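You operate a simulated robot arm through the tools that you are given. There is no shell and no other tool.

You are at the controls of a simulated two-armed robot. One attempt, no reset.

## Task
Wipe up the spill on the wall end machine top with the cloth and put it back.

It is judged by the outcome, as a careful person would: the job done as asked, and still so three seconds after it is handed in. It fails if anything else is knocked over, pushed out of place, dropped, spilled or broken. Flat cloth is picked up by pressing the open fingertips on it (5 to 10 N) and closing them slowly along it; thin cloth reads only 2 to 8 mm in the jaws.

## Robot
Two 7-joint arms with two-finger grippers on one trunk, on a base that moves. Base frame: it is fixed to the floor where the robot stands at the start and does not move with it; the origin is under the middle of the robot, x ahead of it, y to its left, z up; the surface under the hand at the start is at about z = 760. Readings come in mm, rad, newtons and seconds.
The left shoulder is at the start at [78, 151, 988], the right one opposite. With the tool pointing down near the work surface each hand reaches from about 320 to 800 mm from the robot's upright axis, wherever it stands, measured 20 degrees to its own side. Payload 2.54 kg a hand.
Tool frame (each hand has its own): the origin (TCP) lies between the finger pads and is the grasp point; the fingertips stand 30 mm ahead of it; z points along the fingers, y is the line along which they close. The gripper opens to 116 mm; its body begins 95 mm behind the TCP.
Orientation is that of the tool frame in the base frame, as a unit quaternion [x, y, z, w]. With the fingers straight down and closing along the base's y, the tool's x points along the base's -x, its y along +y and its z along -z.

## Interface
- The arms move only by the tool move_arm. It takes "left_deltas", "right_deltas" or both (then of equal length, played together; a hand with none holds still); each is a list of rows, each a list of 2 entries, a list of its own where there are three numbers: the shift along the base's x, y, z in mm, then the turn, a rotation vector about the base's x, y, z in rad. In form: [[[x, y, z], [wx, wy, wz]], ...]. A call has 1 to 20 rows; each row shifts and turns the commanded pose from where the row before left it. "left_claw" and "right_claw" are, for a hand that has rows, the finger opening in mm, from 0 to 116, set as the call begins (left out, the last holds). Rows are played at 5 a second. More than 50 mm and 0.15 rad between two rows, or a gripper value outside its range, and nothing of the call is played. A pose out of reach is approached as far as the arm can. The call stops where the force on the tool passes 40 N (or 10 N more than at its start, if that is more) or the arm is blocked; 0.2 s more then pass. Each finger travels about 72 mm/s and halts on what it meets, pressing with about 27 N; the grip force reading is that of the motor and also rises with nothing between the fingers. The clock runs only during rows and for 0.2 s after the last one: add rows that do not move to give the fingers time. It gives the time, the measured TCP pose, the force on the tool (base axes), the opening and the grip force at its end, in the units of the frame above (readings bear some noise), with the torque about the TCP (base axes, N m) and any sound that the robot's microphone picked up.
- Cameras (640 x 400 px; columns grow to the right, rows downward): "scene" is now at [160.4, 1.9, 1131.2]; the picture's right is [0.01, -1.00, 0.00], its down [-0.33, -0.00, -0.94] and it looks along [0.94, 0.01, -0.33] (base axes); focal length 230 px, centre (320, 200). "left" rides on the left gripper at [69, 15, -122] in its tool frame; the picture's right is [-0.21, 0.98, 0.00], its down [-0.83, -0.18, -0.53] and it looks along [-0.52, -0.12, 0.85] (tool axes); focal length 251 px, centre (320, 200). "right" rides on the right gripper at [69, -15, -122] in its tool frame; the picture's right is [0.21, 0.98, 0.00], its down [-0.83, 0.18, -0.53] and it looks along [-0.52, 0.11, 0.85] (tool axes); focal length 251 px, centre (320, 200).
- camera(camera): a new picture of that camera. No time passes.
- move_column(by): slides the trunk up (or, below 0, down) by that many mm; the arms and the scene camera ride with it, the base frame stays. It gives what a move gives, with no picture.
- roll_base(legs): drives the robot by 1 to 6 legs, each [ahead, left, turn to the left] in mm, mm and rad, along the robot's own axes; the way and the turn of a leg run together, so that a leg with both is an arc; at most 1500 mm and 3.142 rad a leg. The arms and the cameras ride along, it lands a little off, and it stops where it bumps. It gives what a move gives.
- pan_tilt(pan, tilt): turns the head with the scene camera to pan (to the left, within 1.396 rad either way) and tilt (down, from -0.506 to 1.204), counted from straight ahead of the robot. It gives what a move gives.
- pixel_to_xyz(camera, pixels): for up to 12 pixels [column, row] of the newest picture of that camera ("zoom" is the newest enlarged one), the place [x, y, z] in the base frame of the surface seen there, good to about 3 mm. No time passes.
- zoom(camera, box): a new picture of the part [left, top, right, bottom] of that camera's present view, enlarged. No time passes.
- sign_off(): hands the job in; it is judged then, once.

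Unless the task says otherwise, let go and move clear before handing in.

The tools are called after "Request:" as name(argument=value, ...) on one line, values as JSON. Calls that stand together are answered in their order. move_arm: Moves the arms, as the interface text tells. Its arguments: {"type":"object","properties":{"left_deltas":{"type":"array"},"left_claw":{"type":"number"},"right_deltas":{"type":"array"},"right_claw":{"type":"number"}},"required":[]} The other tools are called the same way: move_column (by) moves the trunk up or down; roll_base (legs) drives the base; pan_tilt (pan, tilt) turns the head that bears the scene camera; camera (camera) takes a picture; pixel_to_xyz (camera, pixels) gives the place of the surface under pixels of a picture; zoom (camera, box) takes an enlarged picture of a part of a camera's view; sign_off () hands the job in.

At the start:

```text
clock: 0.0
left_tool_pos: [390.2, 116.5, 1068.7]
left_tcp_rot: [0.0, 1.0, 0.0, 0.0]
left_contact_force: [1.3, 0.7, -0.2]
left_torque: [-0.02, 0.04, 0.01]
left_finger_gap: 115.8
left_grasp_force: 0.0
right_tool_pos: [429.0, -221.0, 1030.4]
right_tcp_rot: [0.0, 1.0, -0.001, 0.001]
right_contact_force: [-0.3, 0.2, 0.1]
right_torque: [-0.03, 0.0, 0.02]
right_finger_gap: 116.0
right_grasp_force: 0.0
trunk travel left (down, up): [-225.0, 64.0]
robot x, y, heading: [-0.4, -4.6, 0.001]
head pan, tilt (commanded): [0.012, 0.337]
```

scene: 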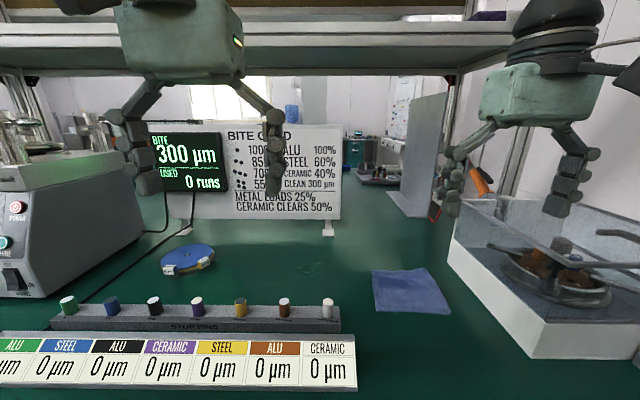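
right: 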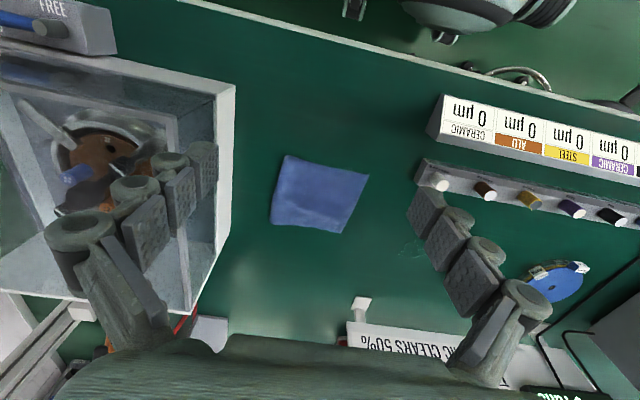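
left: 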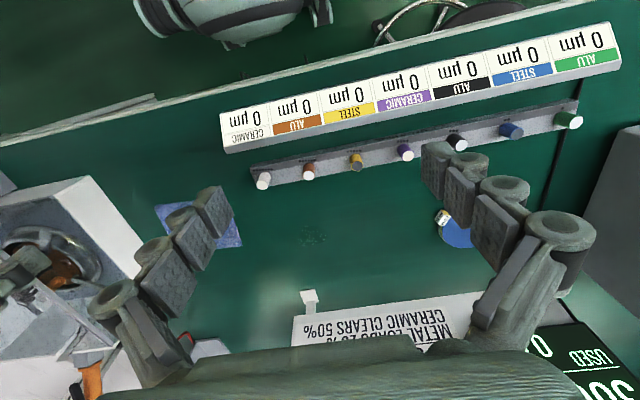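

The scene picture shows a blue cloth at about (410, 290) on the bench, a grey machine at left (70, 190) and a faint mark at (310, 267). I'll look around to find the machine tops and the spill.

Request:
pan_tilt(pan=0.9, tilt=0.3)

Request:
camera(camera="scene")

```text
clock: 1.2
left_tool_pos: [390.3, 117.1, 1068.4]
left_tcp_rot: [0.0, 1.0, 0.001, -0.001]
left_contact_force: [0.0, 0.6, 0.3]
left_torque: [-0.03, -0.02, 0.01]
left_finger_gap: 116.0
left_grasp_force: 0.1
right_tool_pos: [428.3, -221.1, 1029.6]
right_tcp_rot: [0.0, 1.0, 0.0, 0.0]
right_contact_force: [0.0, 0.2, 0.1]
right_torque: [-0.02, 0.0, 0.04]
right_finger_gap: 115.9
right_grasp_force: 0.0
trunk travel left (down, up): [-225.0, 64.0]
robot x, y, heading: [-0.8, 3.8, 0.003]
head pan, tilt (commanded): [0.901, 0.3]
```

```text
taken
```

scene: 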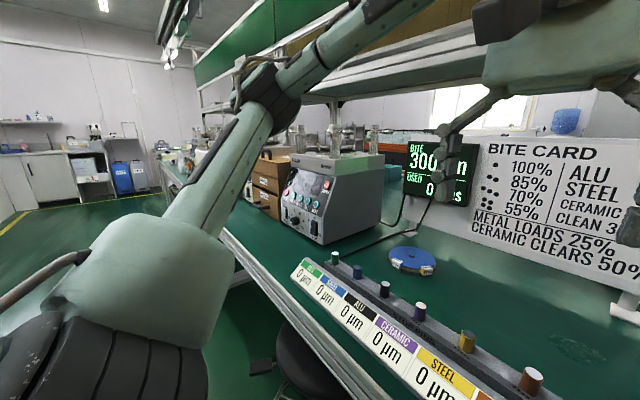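

The left view shows a polishing machine at (335, 190) with a green top, and a long bench going left. I'll look to the right as well.

Request:
pan_tilt(pan=-0.9, tilt=0.3)

Request:
camera(camera="scene")

```text
clock: 3.0
left_tool_pos: [390.4, 117.7, 1068.5]
left_tcp_rot: [0.0, 1.0, 0.0, 0.0]
left_contact_force: [0.3, -0.1, -0.5]
left_torque: [0.0, 0.02, -0.04]
left_finger_gap: 116.0
left_grasp_force: 0.0
right_tool_pos: [428.6, -220.6, 1030.6]
right_tcp_rot: [-0.001, 1.0, 0.0, -0.001]
right_contact_force: [0.3, 0.2, -0.2]
right_torque: [0.01, 0.01, 0.02]
right_finger_gap: 116.1
right_grasp_force: 0.1
trunk travel left (down, up): [-225.0, 64.0]
robot x, y, heading: [2.9, 0.8, 0.004]
head pan, tilt (commanded): [-0.901, 0.3]
```

```text
taken
```

scene: 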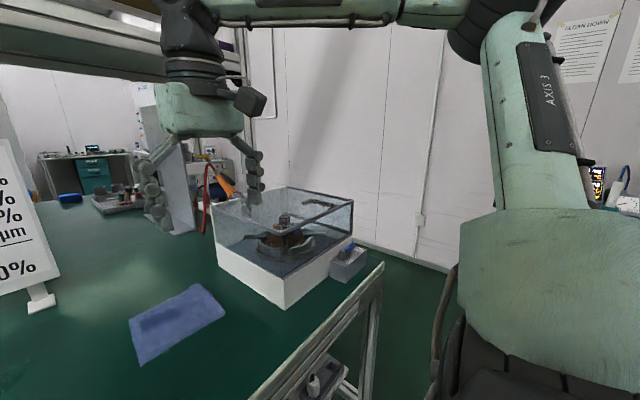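

A wall stands to the right, with a glass-topped box at (285, 245) close to it. I'll zoom in on it and on other pieces.

Request:
zoom(camera="scene", box=[180, 160, 400, 320])

Request:
zoom(camera="scene", box=[0, 120, 240, 270])

Request:
zoom(camera="right", box=[0, 0, 320, 320])

```text
2.50 times, centred on (290, 240) of scene
```

zoom: 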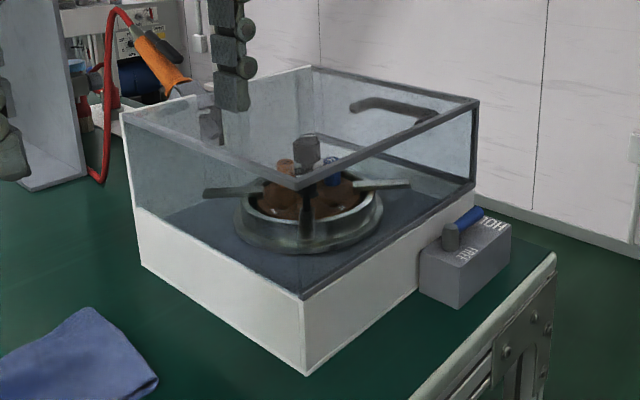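

```text
2.67 times, centred on (120, 195) of scene
```

zoom: 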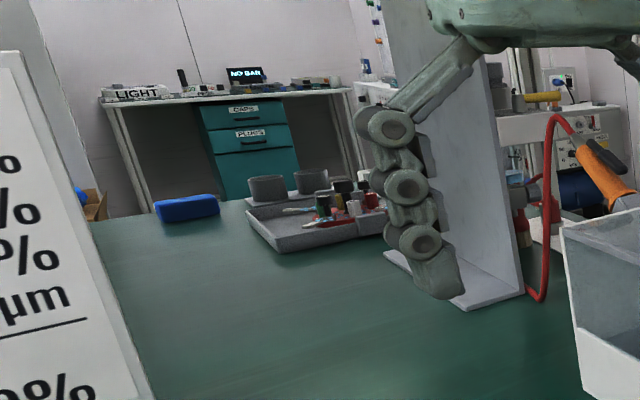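

```text
1.25 times, centred on (160, 160) of right
```

zoom: 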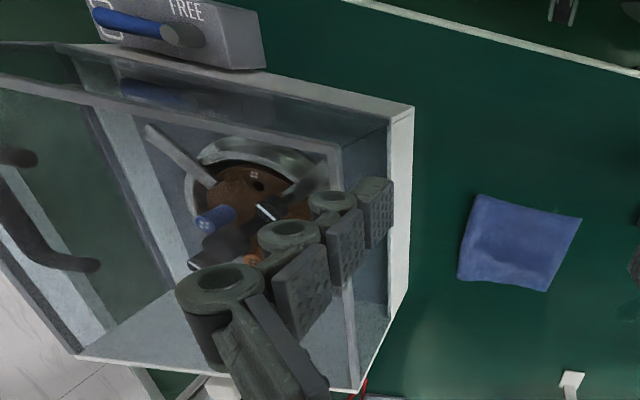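

The box holds a fixture under a clear guard; no spill is obvious yet. I'll look back at the faint mark in the middle of the bench and at the left machine's top.

Request:
pan_tilt(pan=0.0, tilt=0.6)

Request:
camera(camera="scene")

Request:
zoom(camera="scene", box=[220, 120, 460, 270])

Request:
zoom(camera="left", box=[230, 180, 450, 320])

```text
clock: 4.2
left_tool_pos: [390.5, 116.6, 1067.3]
left_tcp_rot: [0.0, 1.0, 0.001, 0.0]
left_contact_force: [1.3, -0.7, -0.5]
left_torque: [-0.02, -0.02, 0.0]
left_finger_gap: 116.2
left_grasp_force: 0.0
right_tool_pos: [428.5, -220.9, 1030.2]
right_tcp_rot: [0.0, 1.0, 0.0, 0.001]
right_contact_force: [-0.4, 0.1, 0.4]
right_torque: [-0.03, -0.04, 0.0]
right_finger_gap: 116.0
right_grasp_force: 0.0
trunk travel left (down, up): [-225.0, 64.0]
robot x, y, heading: [4.4, 0.6, 0.002]
head pan, tilt (commanded): [0.0, 0.6]
```

```text
taken
```

scene: 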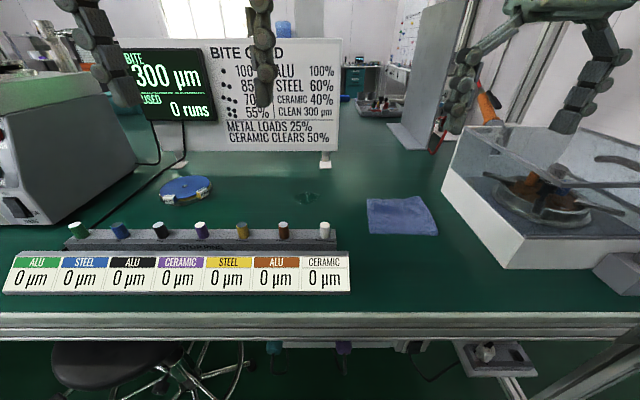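

```text
2.67 times, centred on (340, 195) of scene
```

zoom: 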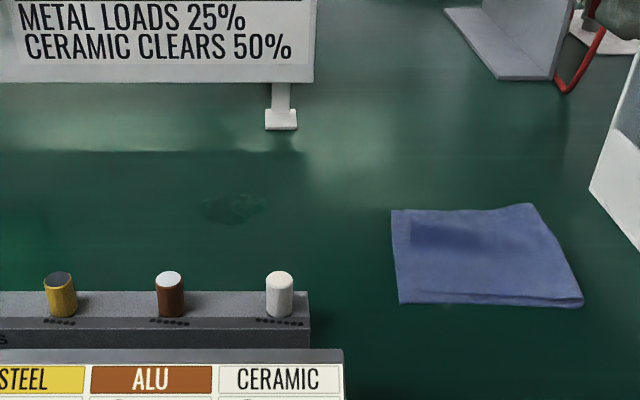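

```text
2.86 times, centred on (340, 250) of left
```

zoom: 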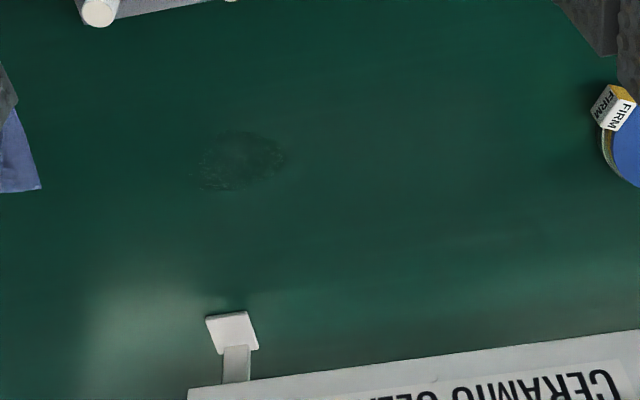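

A faint wet-looking patch lies on the bench top at zoom (235, 208), scene about (308, 198), beside the cloth. I'll measure it and the cloth, and then check for other spills elsewhere.

Request:
pixel_to_xyz(camera="scene", pixels=[[296, 197], [308, 192], [308, 198], [308, 204], [320, 197], [367, 199], [368, 233], [420, 196], [438, 234], [400, 215], [326, 162], [442, 177]])

Request:
zoom(camera="scene", box=[280, 180, 340, 218])

Request:
zoom(camera="scene", box=[0, 40, 160, 140])

Request:
zoom(camera="scene", box=[420, 100, 640, 260])

```text
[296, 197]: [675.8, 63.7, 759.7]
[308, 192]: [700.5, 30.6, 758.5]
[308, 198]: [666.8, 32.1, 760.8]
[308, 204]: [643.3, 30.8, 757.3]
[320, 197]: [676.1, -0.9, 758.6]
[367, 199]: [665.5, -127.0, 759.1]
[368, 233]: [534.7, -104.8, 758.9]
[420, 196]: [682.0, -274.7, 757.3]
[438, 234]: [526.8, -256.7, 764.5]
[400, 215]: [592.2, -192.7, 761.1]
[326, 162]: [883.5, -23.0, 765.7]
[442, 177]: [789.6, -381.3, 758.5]
```

```text
10.53 times, centred on (310, 199) of scene
```

zoom: 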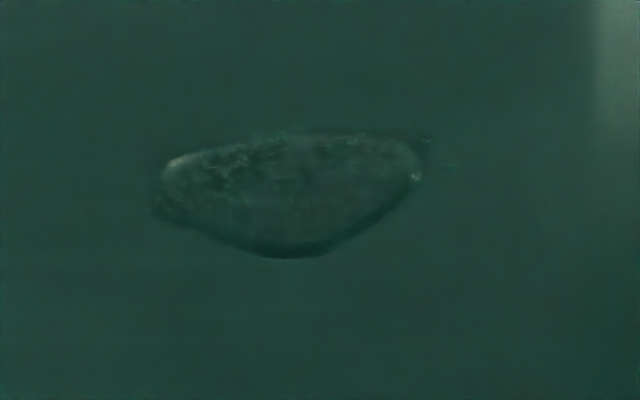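

```text
4.00 times, centred on (80, 90) of scene
```

zoom: 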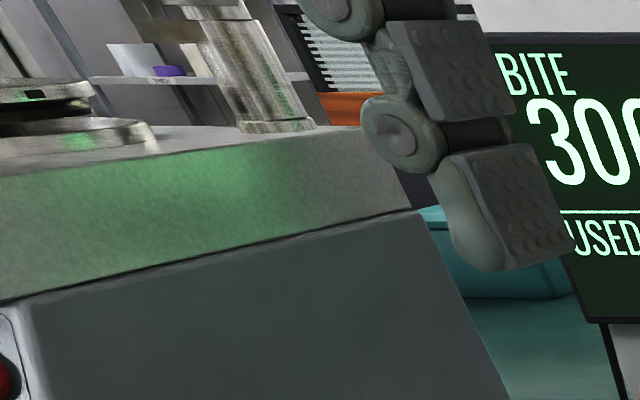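

```text
2.50 times, centred on (530, 180) of scene
```

zoom: 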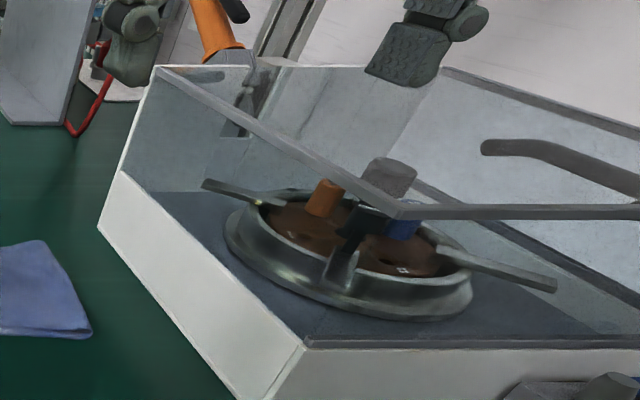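

The zoom clearly shows a shallow puddle centred near (675, 32, 759) on the bench top, with the cloth lying from about (535–680, −105…−275). I'll check the rest of the bench to the left for any other spill before touching anything.

Request:
pan_tilt(pan=1.2, tilt=0.3)

Request:
camera(camera="scene")

Request:
zoom(camera="scene", box=[240, 80, 480, 230])

```text
clock: 5.6
left_tool_pos: [390.6, 115.8, 1068.9]
left_tcp_rot: [-0.001, 1.0, 0.0, -0.001]
left_contact_force: [-0.2, 0.1, -0.2]
left_torque: [-0.03, -0.02, -0.01]
left_finger_gap: 116.4
left_grasp_force: 0.1
right_tool_pos: [428.5, -221.2, 1029.6]
right_tcp_rot: [-0.001, 1.0, 0.001, 0.0]
right_contact_force: [-0.5, -0.4, -0.4]
right_torque: [0.03, 0.01, -0.01]
right_finger_gap: 116.0
right_grasp_force: 0.1
trunk travel left (down, up): [-225.0, 64.0]
robot x, y, heading: [-1.1, 1.1, -0.003]
head pan, tilt (commanded): [1.201, 0.3]
```

```text
taken
```

scene: 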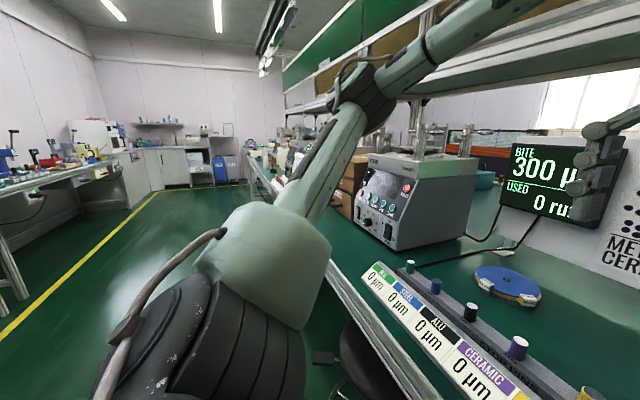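

```text
2.67 times, centred on (360, 155) of scene
```

zoom: 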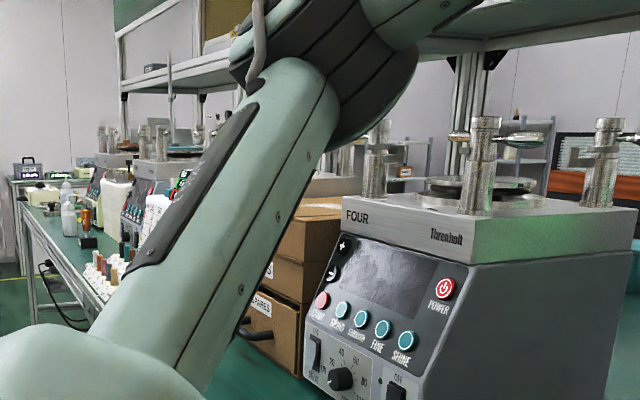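

The bench carries a row of machines; the one nearest the wall on the right is labelled "FOUR" with a metal top at zoom (490, 230). I need to see whether its top has a spill too, so I'll raise the trunk a bit and look at it.

Request:
pan_tilt(pan=0.75, tilt=0.3)

Request:
zoom(camera="scene", box=[160, 90, 400, 240])

Request:
camera(camera="scene")

```text
clock: 6.5
left_tool_pos: [389.9, 116.8, 1068.4]
left_tcp_rot: [0.0, 1.0, 0.0, 0.0]
left_contact_force: [0.5, -0.3, -0.1]
left_torque: [0.0, -0.01, -0.05]
left_finger_gap: 115.8
left_grasp_force: 0.1
right_tool_pos: [427.8, -221.4, 1030.9]
right_tcp_rot: [0.0, 1.0, 0.001, 0.0]
right_contact_force: [0.2, -0.4, 0.3]
right_torque: [0.0, -0.01, 0.03]
right_finger_gap: 115.9
right_grasp_force: 0.0
trunk travel left (down, up): [-225.0, 64.0]
robot x, y, heading: [3.3, 3.4, 0.003]
head pan, tilt (commanded): [0.75, 0.3]
```

```text
2.67 times, centred on (280, 165) of scene
```

zoom: 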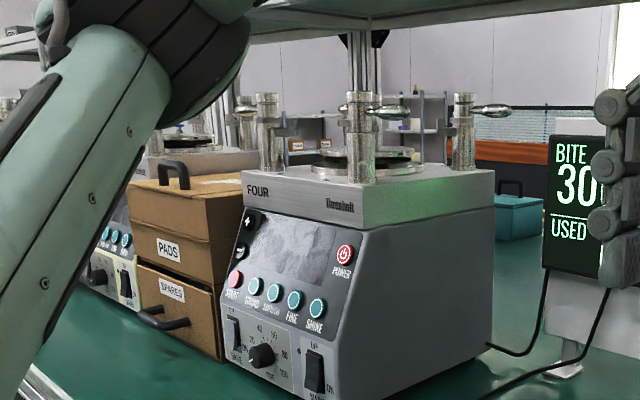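

```text
taken
```

scene: 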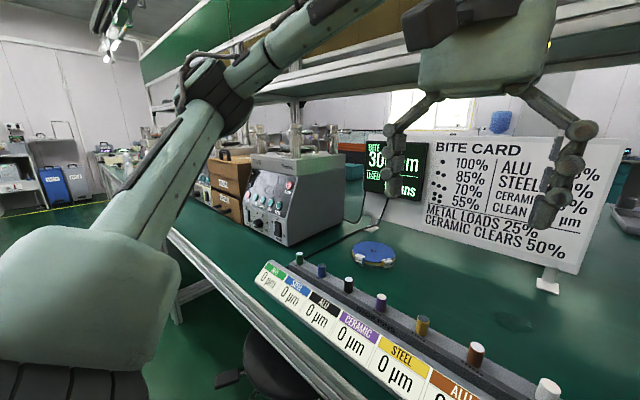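

FOUR's top carries posts and a lid; the patch on the bench is still seen at (510, 320). I'll raise the trunk briefly to see FOUR's top from above.

Request:
move_column(by=60)

Request:
zoom(camera="scene", box=[200, 120, 400, 245])

Request:
zoom(camera="scene", box=[430, 270, 620, 390])

Request:
camera(camera="left")

```text
clock: 7.5
left_tool_pos: [390.5, 115.0, 1128.2]
left_tcp_rot: [-0.001, 1.0, 0.0, -0.001]
left_contact_force: [0.0, -0.4, -0.1]
left_torque: [-0.01, 0.0, 0.01]
left_finger_gap: 116.1
left_grasp_force: 0.1
right_tool_pos: [428.1, -220.1, 1090.6]
right_tcp_rot: [0.0, 1.0, -0.001, 0.0]
right_contact_force: [0.1, 0.6, -0.4]
right_torque: [0.01, 0.0, 0.0]
right_finger_gap: 115.9
right_grasp_force: 0.0
trunk travel left (down, up): [-285.0, 4.0]
robot x, y, heading: [-3.8, 3.6, 0.002]
head pan, tilt (commanded): [0.75, 0.3]
```

```text
3.20 times, centred on (300, 182) of scene
```

zoom: 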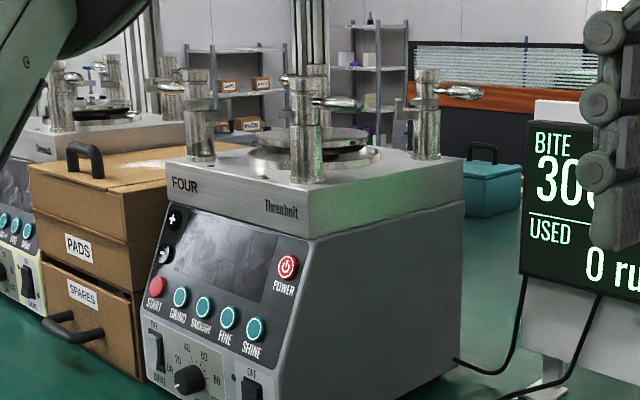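

```text
3.33 times, centred on (525, 330) of scene
```

zoom: 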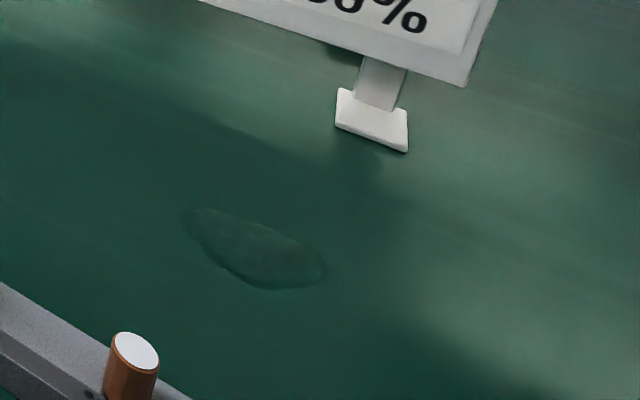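

```text
taken
```

left: 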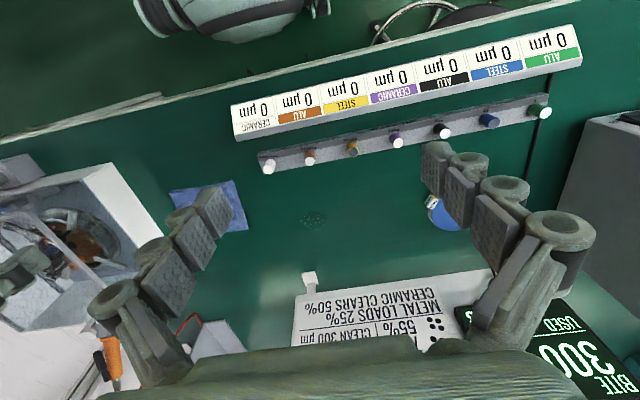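

FOUR's top is dry and clear, while the puddle on the bench top at the wall end is plain at zoom (255, 250). That is the spill; I'll lower the trunk back to its start height and measure the cloth, the rail and the surroundings.

Request:
move_column(by=-60)

Request:
pan_tilt(pan=-0.1, tilt=0.6)

Request:
camera(camera="scene")

Request:
camera(camera="right")

Request:
zoom(camera="right", box=[220, 120, 460, 270])

```text
clock: 8.5
left_tool_pos: [391.3, 117.3, 1069.1]
left_tcp_rot: [0.0, 1.0, -0.001, 0.0]
left_contact_force: [-0.4, 0.7, 0.3]
left_torque: [0.04, -0.04, 0.01]
left_finger_gap: 115.9
left_grasp_force: 0.0
right_tool_pos: [428.3, -220.5, 1031.0]
right_tcp_rot: [0.0, 1.0, 0.0, 0.0]
right_contact_force: [-0.6, 0.0, 0.2]
right_torque: [0.0, 0.0, 0.0]
right_finger_gap: 116.2
right_grasp_force: 0.1
trunk travel left (down, up): [-225.0, 64.0]
robot x, y, heading: [-1.0, 1.2, -0.002]
head pan, tilt (commanded): [0.75, 0.3]
```

```text
clock: 9.7
left_tool_pos: [389.9, 116.3, 1068.5]
left_tcp_rot: [0.0, 1.0, 0.0, -0.001]
left_contact_force: [0.1, 0.1, -0.5]
left_torque: [0.03, 0.0, -0.02]
left_finger_gap: 115.9
left_grasp_force: 0.0
right_tool_pos: [428.1, -220.0, 1029.9]
right_tcp_rot: [0.0, 1.0, 0.0, 0.0]
right_contact_force: [0.1, 0.5, 0.3]
right_torque: [0.01, -0.02, -0.01]
right_finger_gap: 116.0
right_grasp_force: 0.0
trunk travel left (down, up): [-225.0, 64.0]
robot x, y, heading: [1.8, 2.9, 0.003]
head pan, tilt (commanded): [-0.099, 0.6]
```

```text
taken
```

scene: 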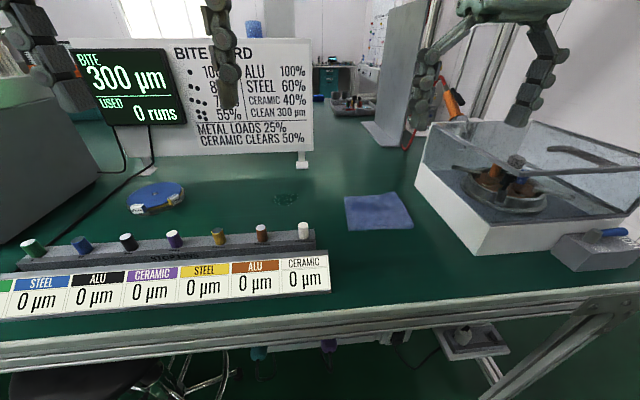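

```text
taken
```

right: 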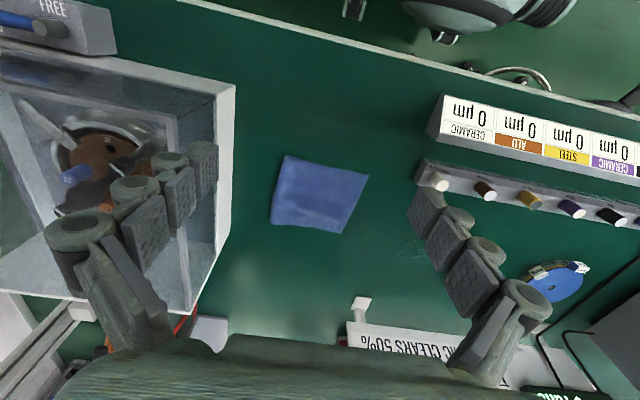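

```text
2.67 times, centred on (340, 195) of right
```

zoom: 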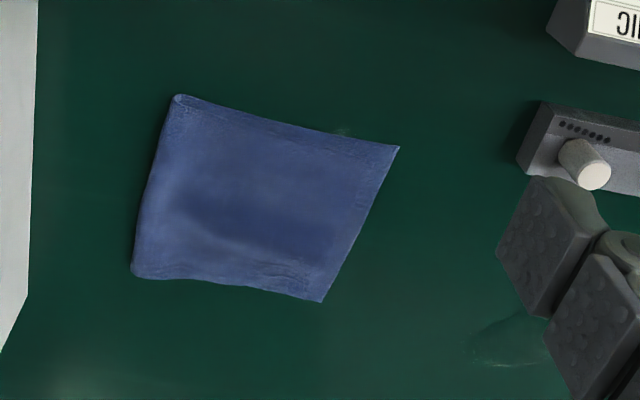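

Request:
pixel_to_xyz(camera="zoom", pixels=[[181, 100], [391, 150], [319, 295], [140, 270], [265, 195], [160, 180], [360, 220], [290, 125], [230, 275], [30, 200], [540, 150], [600, 175]])

Request:
pixel_to_xyz(camera="scene", pixels=[[345, 198], [346, 229], [395, 193], [411, 229], [303, 228], [315, 240], [328, 265], [286, 194], [286, 204], [274, 199], [299, 198], [300, 150]])

Request:
pixel_to_xyz(camera="right", pixels=[[405, 248], [233, 90], [215, 310], [430, 175], [450, 195], [360, 310], [370, 325], [420, 260], [395, 235], [415, 240], [440, 183], [420, 165]])

```text
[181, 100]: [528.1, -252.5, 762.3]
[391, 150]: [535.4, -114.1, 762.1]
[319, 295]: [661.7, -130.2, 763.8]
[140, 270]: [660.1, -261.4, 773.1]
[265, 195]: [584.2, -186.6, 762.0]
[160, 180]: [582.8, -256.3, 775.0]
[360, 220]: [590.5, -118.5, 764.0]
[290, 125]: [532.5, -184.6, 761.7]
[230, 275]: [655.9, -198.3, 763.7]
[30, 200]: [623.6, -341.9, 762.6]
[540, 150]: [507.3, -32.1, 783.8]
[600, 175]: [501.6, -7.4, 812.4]
```

```text
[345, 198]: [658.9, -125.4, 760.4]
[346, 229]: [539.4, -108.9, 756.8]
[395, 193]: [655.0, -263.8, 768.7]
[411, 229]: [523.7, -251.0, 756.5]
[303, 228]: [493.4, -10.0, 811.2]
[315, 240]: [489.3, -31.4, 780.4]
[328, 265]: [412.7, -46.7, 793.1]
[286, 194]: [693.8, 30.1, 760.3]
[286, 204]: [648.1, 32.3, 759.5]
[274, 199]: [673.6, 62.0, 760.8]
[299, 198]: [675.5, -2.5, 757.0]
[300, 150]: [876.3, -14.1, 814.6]
```

```text
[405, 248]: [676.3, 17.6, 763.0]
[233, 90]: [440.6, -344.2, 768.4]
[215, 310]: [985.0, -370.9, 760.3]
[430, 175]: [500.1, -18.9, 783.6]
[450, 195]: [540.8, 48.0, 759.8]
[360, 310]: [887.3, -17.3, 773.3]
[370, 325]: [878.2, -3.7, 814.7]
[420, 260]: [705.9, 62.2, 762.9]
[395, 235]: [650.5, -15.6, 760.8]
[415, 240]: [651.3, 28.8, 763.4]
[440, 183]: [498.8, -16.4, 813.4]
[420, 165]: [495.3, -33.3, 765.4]
```

The cloth's corners come out at about (528,−253), (537,−112), (661,−128), (658,−262), with a raised fold along its right side (z≈773); the puddle spans x 647–700, y −3…65, and the stopper rail ends at x≈520. I'll check the overhead shelf before sending the arm forward.

Request:
pan_tilt(pan=-0.1, tilt=0.0)

Request:
camera(camera="scene")

Request:
pixel_to_xyz(camera="scene", pixels=[[300, 120], [300, 130], [300, 140], [400, 110], [400, 120], [400, 130], [400, 140], [180, 130], [350, 100], [350, 150]])

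```text
clock: 10.7
left_tool_pos: [389.8, 116.1, 1067.9]
left_tcp_rot: [0.0, 1.0, 0.0, 0.0]
left_contact_force: [0.4, -0.1, -0.3]
left_torque: [-0.03, 0.01, 0.01]
left_finger_gap: 116.1
left_grasp_force: 0.1
right_tool_pos: [427.5, -220.5, 1031.0]
right_tcp_rot: [0.0, 1.0, 0.0, 0.001]
right_contact_force: [-0.2, 0.5, 0.1]
right_torque: [-0.02, -0.02, -0.01]
right_finger_gap: 116.0
right_grasp_force: 0.1
trunk travel left (down, up): [-225.0, 64.0]
robot x, y, heading: [-0.6, 2.1, 0.003]
head pan, tilt (commanded): [-0.099, 0.0]
```

```text
taken
```

scene: 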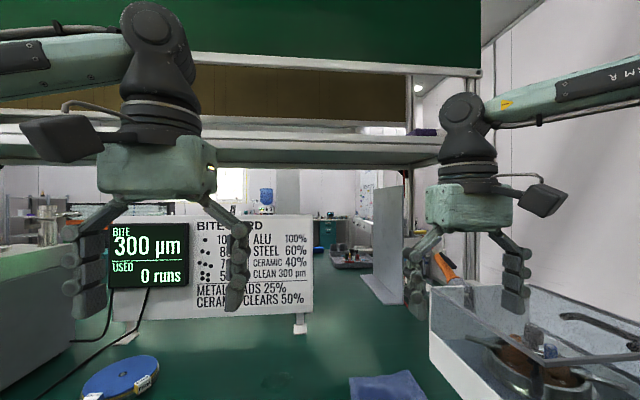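

```text
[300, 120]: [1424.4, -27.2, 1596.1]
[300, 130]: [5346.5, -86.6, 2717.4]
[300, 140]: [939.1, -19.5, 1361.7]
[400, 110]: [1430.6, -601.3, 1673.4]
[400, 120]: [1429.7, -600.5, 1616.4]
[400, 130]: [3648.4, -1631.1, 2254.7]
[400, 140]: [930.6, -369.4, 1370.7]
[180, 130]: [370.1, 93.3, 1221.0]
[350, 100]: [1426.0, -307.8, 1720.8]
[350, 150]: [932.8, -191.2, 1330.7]
```

The shelf edge is at x≈930, z≈1330, well clear of the wrist's path. I'll move the right hand over the cloth centre and part-close the fingers to 90 mm.

Request:
move_arm(right_deltas=[[[33, 6, -30], [0, 0, 0]], [[33, 6, -30], [0, 0, 0]], [[33, 6, -30], [0, 0, 0]], [[33, 6, -30], [0, 0, 0]], [[34, 8, -30], [0, 0, 0]], [[0, 0, 0], [0, 0, 0]]], right_claw=90)

Request:
camera(camera="right")

Request:
pan_tilt(pan=-0.15, tilt=0.6)

Request:
camera(camera="scene")

```text
clock: 12.1
left_tool_pos: [390.5, 117.2, 1067.8]
left_tcp_rot: [0.0, 1.0, 0.0, -0.001]
left_contact_force: [-0.6, -0.9, -0.6]
left_torque: [0.03, 0.0, 0.0]
left_finger_gap: 116.2
left_grasp_force: 0.0
right_tool_pos: [592.0, -190.4, 881.0]
right_tcp_rot: [0.0, 1.0, 0.0, 0.0]
right_contact_force: [0.1, 0.7, -0.6]
right_torque: [-0.01, -0.01, -0.04]
right_finger_gap: 90.2
right_grasp_force: 0.1
trunk travel left (down, up): [-225.0, 64.0]
robot x, y, heading: [-3.2, -0.2, 0.001]
head pan, tilt (commanded): [-0.099, 0.0]
```

```text
taken
```

right: 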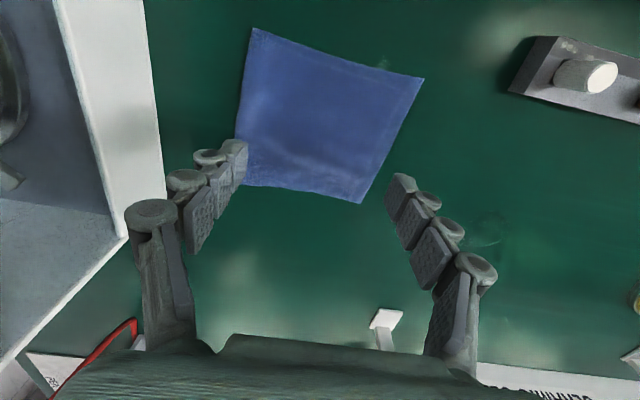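

```text
clock: 13.1
left_tool_pos: [390.5, 116.8, 1069.3]
left_tcp_rot: [0.0, 1.0, -0.001, 0.001]
left_contact_force: [-0.6, 0.1, 0.1]
left_torque: [-0.03, -0.03, 0.01]
left_finger_gap: 115.7
left_grasp_force: 0.1
right_tool_pos: [593.1, -189.3, 882.1]
right_tcp_rot: [0.0, 1.0, 0.0, 0.0]
right_contact_force: [0.3, 0.0, 0.5]
right_torque: [0.02, 0.0, -0.01]
right_finger_gap: 90.1
right_grasp_force: 0.0
trunk travel left (down, up): [-225.0, 64.0]
robot x, y, heading: [0.3, -0.3, -0.003]
head pan, tilt (commanded): [-0.15, 0.6]
```

```text
taken
```

scene: 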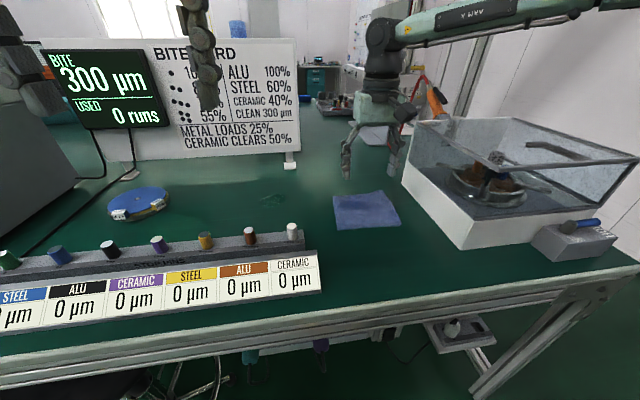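

The hand is centred over the cloth at z 881, with both fingertips over its left and right thirds. I'll lower it to just above contact with 80 mm opening.

Request:
move_arm(right_deltas=[[[0, 0, -30], [0, 0, 0]], [[0, 0, -30], [0, 0, 0]], [[0, 0, -15], [0, 0, 0]], [[0, 0, 0], [0, 0, 0]]], right_claw=76)

Request:
camera(camera="right")

Request:
zoom(camera="scene", box=[290, 100, 450, 240])

```text
clock: 14.1
left_tool_pos: [391.1, 116.5, 1068.7]
left_tcp_rot: [0.001, 1.0, 0.0, 0.0]
left_contact_force: [-1.0, 0.1, 0.0]
left_torque: [0.02, 0.01, 0.02]
left_finger_gap: 116.1
left_grasp_force: 0.1
right_tool_pos: [592.6, -190.7, 804.4]
right_tcp_rot: [0.0, 1.0, 0.0, 0.0]
right_contact_force: [0.4, -0.5, 0.3]
right_torque: [-0.02, 0.0, -0.05]
right_finger_gap: 75.7
right_grasp_force: 0.0
trunk travel left (down, up): [-225.0, 64.0]
robot x, y, heading: [-0.3, 0.2, -0.002]
head pan, tilt (commanded): [-0.15, 0.6]
```

```text
taken
```

right: 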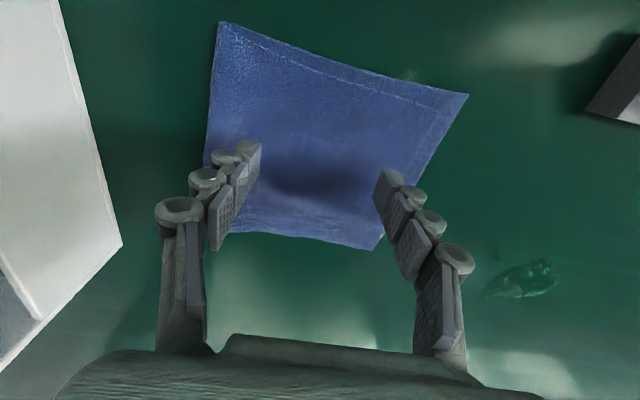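

```text
2.86 times, centred on (370, 170) of scene
```

zoom: 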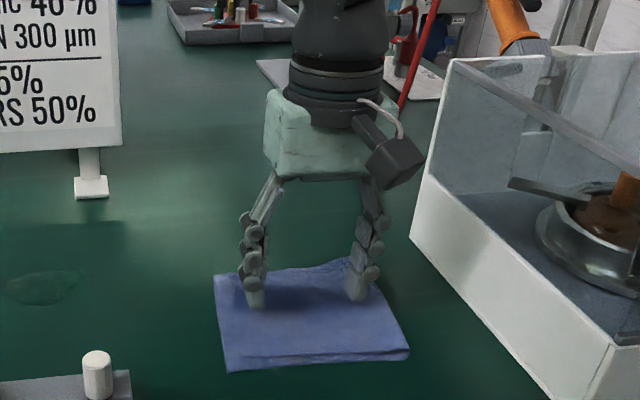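

The fingertips hover about 10 mm above the cloth, inside its left and right edges. I'll press down in small steps and watch the force.

Request:
move_arm(right_deltas=[[[0, 0, -4], [0, 0, 0]], [[0, 0, -4], [0, 0, 0]], [[0, 0, -2], [0, 0, 0]], [[0, 0, 0], [0, 0, 0]]])

```text
clock: 15.1
left_tool_pos: [390.7, 118.2, 1067.8]
left_tcp_rot: [0.0, 1.0, 0.0, 0.0]
left_contact_force: [1.1, -0.1, -0.6]
left_torque: [0.01, -0.01, 0.0]
left_finger_gap: 115.9
left_grasp_force: 0.1
right_tool_pos: [593.6, -189.5, 796.2]
right_tcp_rot: [0.0, 1.0, 0.0, -0.001]
right_contact_force: [-0.4, 0.5, -0.4]
right_torque: [0.02, -0.01, -0.02]
right_finger_gap: 76.0
right_grasp_force: 0.0
trunk travel left (down, up): [-225.0, 64.0]
robot x, y, heading: [-1.7, -1.5, 0.006]
head pan, tilt (commanded): [-0.15, 0.6]
```

No contact yet at z 796; I'll keep pressing down in 2 mm steps.

Request:
move_arm(right_deltas=[[[0, 0, -2], [0, 0, 0]], [[0, 0, -1], [0, 0, 0]], [[0, 0, 0], [0, 0, 0]]])

```text
clock: 15.9
left_tool_pos: [388.9, 116.7, 1066.6]
left_tcp_rot: [0.0, 1.0, 0.001, 0.0]
left_contact_force: [0.5, -0.2, 0.6]
left_torque: [0.0, 0.0, -0.02]
left_finger_gap: 115.9
left_grasp_force: 0.0
right_tool_pos: [594.5, -188.6, 791.8]
right_tcp_rot: [-0.001, 1.0, 0.0, 0.0]
right_contact_force: [-0.1, -0.5, 0.1]
right_torque: [0.02, 0.0, -0.02]
right_finger_gap: 75.7
right_grasp_force: 0.1
trunk travel left (down, up): [-225.0, 64.0]
robot x, y, heading: [-1.1, -4.2, 0.001]
head pan, tilt (commanded): [-0.15, 0.6]
```

Request:
move_arm(right_deltas=[[[0, 0, -1], [0, 0, 0]], [[0, 0, -1], [0, 0, 0]], [[0, 0, 0], [0, 0, 0]]])

```text
clock: 16.7
left_tool_pos: [390.6, 116.9, 1068.7]
left_tcp_rot: [-0.001, 1.0, 0.0, 0.0]
left_contact_force: [-0.4, -0.2, -0.4]
left_torque: [-0.02, -0.02, 0.05]
left_finger_gap: 115.9
left_grasp_force: 0.1
right_tool_pos: [593.8, -187.4, 790.6]
right_tcp_rot: [0.0, 1.0, 0.0, 0.0]
right_contact_force: [0.9, 0.4, -0.6]
right_torque: [0.01, -0.05, -0.01]
right_finger_gap: 76.1
right_grasp_force: 0.2
trunk travel left (down, up): [-225.0, 64.0]
robot x, y, heading: [-0.6, -0.3, -0.004]
head pan, tilt (commanded): [-0.15, 0.6]
```

Still no force at z 790.6 and the readings are noisy by about 1 mm; I'll go on one millimetre at a time.

Request:
move_arm(right_deltas=[[[0, 0, -1], [0, 0, 0]], [[0, 0, 0], [0, 0, 0]]])

Request:
move_arm(right_deltas=[[[0, 0, -1], [0, 0, 0]], [[0, 0, 0], [0, 0, 0]]])

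```text
clock: 17.3
left_tool_pos: [390.1, 116.4, 1069.1]
left_tcp_rot: [0.001, 1.0, 0.0, 0.0]
left_contact_force: [-0.3, -0.4, 0.0]
left_torque: [-0.01, 0.0, 0.01]
left_finger_gap: 116.0
left_grasp_force: 0.1
right_tool_pos: [593.1, -188.5, 788.8]
right_tcp_rot: [0.0, 1.0, 0.0, 0.0]
right_contact_force: [0.2, 0.5, 0.4]
right_torque: [-0.01, -0.02, 0.0]
right_finger_gap: 75.9
right_grasp_force: 0.0
trunk travel left (down, up): [-225.0, 64.0]
robot x, y, heading: [0.5, -0.2, 0.001]
head pan, tilt (commanded): [-0.15, 0.6]
```

```text
clock: 17.9
left_tool_pos: [389.8, 116.5, 1069.3]
left_tcp_rot: [0.0, 1.0, 0.0, 0.0]
left_contact_force: [-0.1, 0.2, -0.1]
left_torque: [0.0, 0.01, -0.02]
left_finger_gap: 115.9
left_grasp_force: 0.1
right_tool_pos: [593.3, -188.1, 788.5]
right_tcp_rot: [0.0, 1.0, 0.0, 0.0]
right_contact_force: [0.6, -0.3, -0.2]
right_torque: [0.01, 0.03, 0.03]
right_finger_gap: 75.9
right_grasp_force: 0.1
trunk travel left (down, up): [-225.0, 64.0]
robot x, y, heading: [-0.5, 0.8, -0.0]
head pan, tilt (commanded): [-0.15, 0.6]
```

Still free at 788.5, so the tips must stand slightly shorter when the jaws are open. I'll continue down with close monitoring.

Request:
move_arm(right_deltas=[[[0, 0, -1], [0, 0, 0]], [[0, 0, 0], [0, 0, 0]]])

Request:
move_arm(right_deltas=[[[0, 0, -1], [0, 0, 0]], [[0, 0, 0], [0, 0, 0]]])

Request:
zoom(camera="scene", box=[320, 150, 420, 240])

```text
clock: 18.5
left_tool_pos: [391.2, 116.1, 1068.2]
left_tcp_rot: [0.0, 1.0, 0.0, 0.0]
left_contact_force: [-0.2, 0.5, -0.1]
left_torque: [0.01, 0.02, 0.01]
left_finger_gap: 116.0
left_grasp_force: 0.0
right_tool_pos: [594.1, -188.4, 786.6]
right_tcp_rot: [0.0, 1.0, 0.0, 0.0]
right_contact_force: [0.3, -0.8, 1.3]
right_torque: [0.08, 0.0, -0.03]
right_finger_gap: 76.6
right_grasp_force: 0.2
trunk travel left (down, up): [-225.0, 64.0]
robot x, y, heading: [-2.9, -2.6, 0.003]
head pan, tilt (commanded): [-0.15, 0.6]
```

```text
clock: 19.1
left_tool_pos: [390.0, 116.5, 1068.6]
left_tcp_rot: [0.0, 1.0, 0.0, 0.0]
left_contact_force: [0.6, -0.4, -0.9]
left_torque: [0.01, 0.0, -0.01]
left_finger_gap: 116.0
left_grasp_force: 0.0
right_tool_pos: [595.2, -187.0, 786.6]
right_tcp_rot: [0.0, 1.0, 0.0, 0.001]
right_contact_force: [-0.9, 0.6, 8.4]
right_torque: [0.08, 0.0, 0.02]
right_finger_gap: 76.4
right_grasp_force: 4.0
trunk travel left (down, up): [-225.0, 64.0]
robot x, y, heading: [-3.4, 0.5, 0.001]
head pan, tilt (commanded): [-0.15, 0.6]
```

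```text
4.44 times, centred on (370, 195) of scene
```

zoom: 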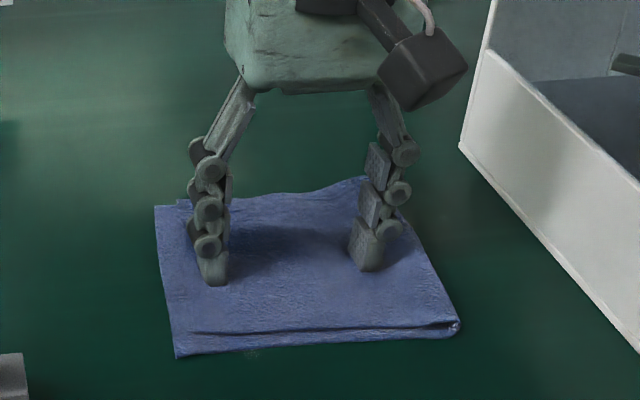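

Contact: 8.4 N upward at z 786.6, both tips on the cloth. I'll now close slowly in small steps, watching the press force.

Request:
move_arm(right_deltas=[[[0, 0, 0], [0, 0, 0]]], right_claw=70)

Request:
move_arm(right_deltas=[[[0, 0, 0], [0, 0, 0]]], right_claw=64)

```text
clock: 19.5
left_tool_pos: [389.2, 116.6, 1069.3]
left_tcp_rot: [0.0, 1.0, 0.0, 0.0]
left_contact_force: [0.0, 0.5, -0.7]
left_torque: [-0.04, 0.03, 0.01]
left_finger_gap: 115.7
left_grasp_force: 0.1
right_tool_pos: [595.4, -188.5, 788.2]
right_tcp_rot: [0.0, 1.0, -0.001, 0.002]
right_contact_force: [1.1, 0.3, 9.4]
right_torque: [0.12, -0.04, 0.01]
right_finger_gap: 71.3
right_grasp_force: 0.3
trunk travel left (down, up): [-225.0, 64.0]
robot x, y, heading: [-0.4, 0.4, 0.007]
head pan, tilt (commanded): [-0.15, 0.6]
```

```text
clock: 19.9
left_tool_pos: [388.1, 116.8, 1068.8]
left_tcp_rot: [0.0, 1.0, -0.001, 0.001]
left_contact_force: [-0.1, 0.5, 0.9]
left_torque: [0.01, -0.05, -0.01]
left_finger_gap: 116.1
left_grasp_force: 0.1
right_tool_pos: [594.9, -187.1, 789.5]
right_tcp_rot: [0.001, 1.0, 0.001, 0.002]
right_contact_force: [2.6, -0.3, 14.9]
right_torque: [0.19, -0.09, -0.02]
right_finger_gap: 64.1
right_grasp_force: 0.1
trunk travel left (down, up): [-225.0, 64.0]
robot x, y, heading: [-1.0, 2.0, -0.003]
head pan, tilt (commanded): [-0.15, 0.6]
```

As the jaws close the tips reach further and the force climbs to 15 N, so I'll raise slightly while closing to hold 5–10 N.

Request:
move_arm(right_deltas=[[[0, 0, 2], [0, 0, 0]]], right_claw=60)

Request:
move_arm(right_deltas=[[[0, 0, 1], [0, 0, 0]]], right_claw=55)

```text
clock: 20.3
left_tool_pos: [389.3, 115.4, 1068.0]
left_tcp_rot: [0.0, 1.0, -0.001, 0.0]
left_contact_force: [0.0, -0.4, 1.0]
left_torque: [0.02, 0.02, 0.05]
left_finger_gap: 116.3
left_grasp_force: 0.1
right_tool_pos: [593.7, -188.9, 790.0]
right_tcp_rot: [0.0, 1.0, 0.0, 0.001]
right_contact_force: [2.0, 0.4, 16.3]
right_torque: [0.07, -0.03, -0.01]
right_finger_gap: 62.7
right_grasp_force: 5.3
trunk travel left (down, up): [-225.0, 64.0]
robot x, y, heading: [-0.0, -1.2, -0.002]
head pan, tilt (commanded): [-0.15, 0.6]
```

```text
clock: 20.7
left_tool_pos: [388.9, 117.3, 1068.6]
left_tcp_rot: [0.0, 1.0, -0.002, 0.0]
left_contact_force: [-0.3, -0.3, -0.5]
left_torque: [-0.01, -0.01, 0.01]
left_finger_gap: 115.8
left_grasp_force: 0.1
right_tool_pos: [592.9, -188.5, 790.1]
right_tcp_rot: [0.001, 1.0, -0.001, 0.0]
right_contact_force: [1.1, 0.4, 8.9]
right_torque: [-0.01, -0.08, -0.02]
right_finger_gap: 55.7
right_grasp_force: 0.0
trunk travel left (down, up): [-225.0, 64.0]
robot x, y, heading: [-2.9, 3.2, 0.0]
head pan, tilt (commanded): [-0.15, 0.6]
```

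Request:
zoom(camera="scene", box=[320, 150, 420, 240])

Request:
camera(camera="right")

```text
4.44 times, centred on (370, 195) of scene
```

zoom: 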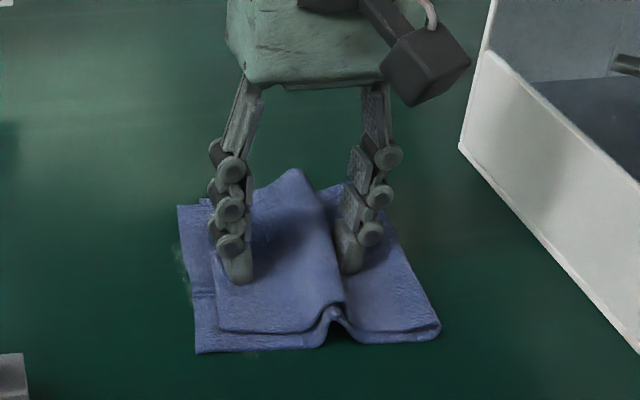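

```text
taken
```

right: 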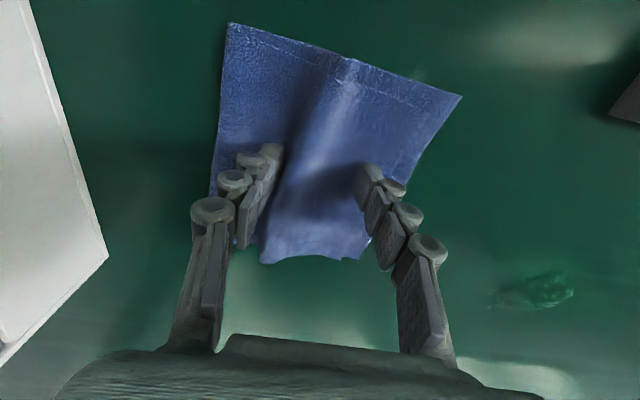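

A ridge is rising between the fingers and force is 8.9 N: the cloth bunches as wanted. I'll keep closing with a slight lift.

Request:
move_arm(right_deltas=[[[0, 0, 0.7], [0, 0, 0]]], right_claw=50)

Request:
move_arm(right_deltas=[[[0, 0, 0.7], [0, 0, 0]]], right_claw=45)

Request:
move_arm(right_deltas=[[[0, 0, 0.7], [0, 0, 0]]], right_claw=40)

```text
clock: 21.1
left_tool_pos: [390.0, 117.1, 1068.3]
left_tcp_rot: [0.0, 1.0, 0.0, 0.0]
left_contact_force: [-0.3, 0.0, -0.2]
left_torque: [-0.02, -0.01, -0.01]
left_finger_gap: 116.0
left_grasp_force: 0.1
right_tool_pos: [594.9, -188.2, 789.9]
right_tcp_rot: [0.001, 1.0, 0.0, 0.0]
right_contact_force: [0.6, -0.3, 12.4]
right_torque: [-0.03, -0.02, 0.0]
right_finger_gap: 50.3
right_grasp_force: 3.8
trunk travel left (down, up): [-225.0, 64.0]
robot x, y, heading: [-3.3, 2.8, -0.004]
head pan, tilt (commanded): [-0.15, 0.6]
```

```text
clock: 21.5
left_tool_pos: [388.8, 116.2, 1069.5]
left_tcp_rot: [0.0, 1.0, 0.001, 0.0]
left_contact_force: [-0.9, 0.0, -0.5]
left_torque: [-0.02, -0.01, 0.0]
left_finger_gap: 115.9
left_grasp_force: 0.1
right_tool_pos: [593.2, -188.9, 789.7]
right_tcp_rot: [0.0, 1.0, 0.0, 0.0]
right_contact_force: [0.8, -0.1, 7.1]
right_torque: [0.02, 0.01, 0.0]
right_finger_gap: 45.0
right_grasp_force: 0.1
trunk travel left (down, up): [-225.0, 64.0]
robot x, y, heading: [-0.4, -2.1, -0.003]
head pan, tilt (commanded): [-0.15, 0.6]
```

```text
clock: 21.9
left_tool_pos: [390.5, 116.7, 1068.5]
left_tcp_rot: [0.0, 1.0, 0.0, 0.001]
left_contact_force: [-0.2, 0.5, 0.0]
left_torque: [-0.01, -0.04, 0.01]
left_finger_gap: 116.0
left_grasp_force: 0.1
right_tool_pos: [594.0, -188.0, 791.6]
right_tcp_rot: [-0.001, 1.0, 0.0, 0.0]
right_contact_force: [-0.1, -0.2, 6.6]
right_torque: [0.03, 0.03, 0.0]
right_finger_gap: 40.4
right_grasp_force: 0.1
trunk travel left (down, up): [-225.0, 64.0]
robot x, y, heading: [2.6, -4.3, 0.002]
head pan, tilt (commanded): [-0.15, 0.6]
```

Press force is 6.6 N at 40 mm opening; I'll continue closing with smaller lifts.

Request:
move_arm(right_deltas=[[[0, 0, 0.3], [0, 0, 0]]], right_claw=34)

Request:
move_arm(right_deltas=[[[0, 0, 0.3], [0, 0, 0]]], right_claw=28)

Request:
move_arm(right_deltas=[[[0, 0, 0.3], [0, 0, 0]]], right_claw=22)

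Request:
zoom(camera="scene", box=[320, 150, 420, 240])

```text
clock: 22.3
left_tool_pos: [389.8, 117.1, 1068.7]
left_tcp_rot: [0.0, 1.0, 0.0, -0.001]
left_contact_force: [-0.7, -0.3, -0.3]
left_torque: [0.01, 0.01, 0.0]
left_finger_gap: 116.1
left_grasp_force: 0.0
right_tool_pos: [594.4, -188.6, 792.6]
right_tcp_rot: [0.0, 1.0, -0.001, 0.0]
right_contact_force: [0.6, -0.4, 5.3]
right_torque: [0.0, -0.01, 0.02]
right_finger_gap: 33.4
right_grasp_force: 0.1
trunk travel left (down, up): [-225.0, 64.0]
robot x, y, heading: [-0.3, 1.0, -0.001]
head pan, tilt (commanded): [-0.15, 0.6]
```

```text
clock: 22.7
left_tool_pos: [390.5, 117.3, 1068.1]
left_tcp_rot: [0.001, 1.0, 0.0, 0.0]
left_contact_force: [0.0, 0.2, 0.4]
left_torque: [-0.03, -0.04, 0.02]
left_finger_gap: 116.1
left_grasp_force: 0.0
right_tool_pos: [594.2, -188.2, 791.5]
right_tcp_rot: [-0.001, 1.0, 0.0, 0.0]
right_contact_force: [0.8, -0.2, 3.3]
right_torque: [0.02, 0.02, 0.01]
right_finger_gap: 27.5
right_grasp_force: 0.1
trunk travel left (down, up): [-225.0, 64.0]
robot x, y, heading: [-0.4, 1.3, 0.003]
head pan, tilt (commanded): [-0.15, 0.6]
```

```text
clock: 23.1
left_tool_pos: [390.7, 116.8, 1068.1]
left_tcp_rot: [0.0, 1.0, 0.0, 0.0]
left_contact_force: [-0.2, -0.1, -0.6]
left_torque: [-0.03, 0.0, 0.02]
left_finger_gap: 116.1
left_grasp_force: 0.0
right_tool_pos: [594.9, -189.3, 792.0]
right_tcp_rot: [0.0, 1.0, 0.0, 0.0]
right_contact_force: [0.8, 0.2, 0.8]
right_torque: [0.04, 0.0, 0.03]
right_finger_gap: 22.1
right_grasp_force: 0.1
trunk travel left (down, up): [-225.0, 64.0]
robot x, y, heading: [-0.4, 2.0, -0.004]
head pan, tilt (commanded): [-0.15, 0.6]
```

```text
4.44 times, centred on (370, 195) of scene
```

zoom: 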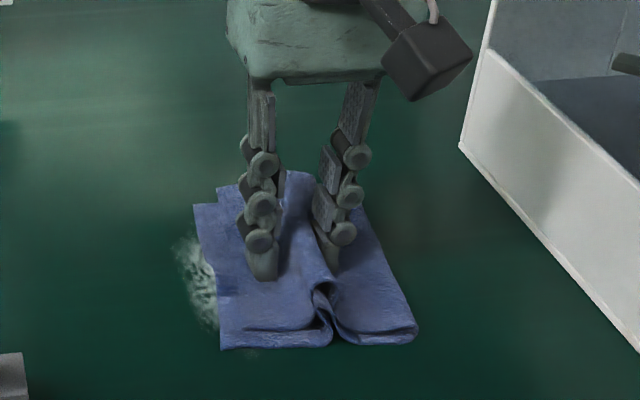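

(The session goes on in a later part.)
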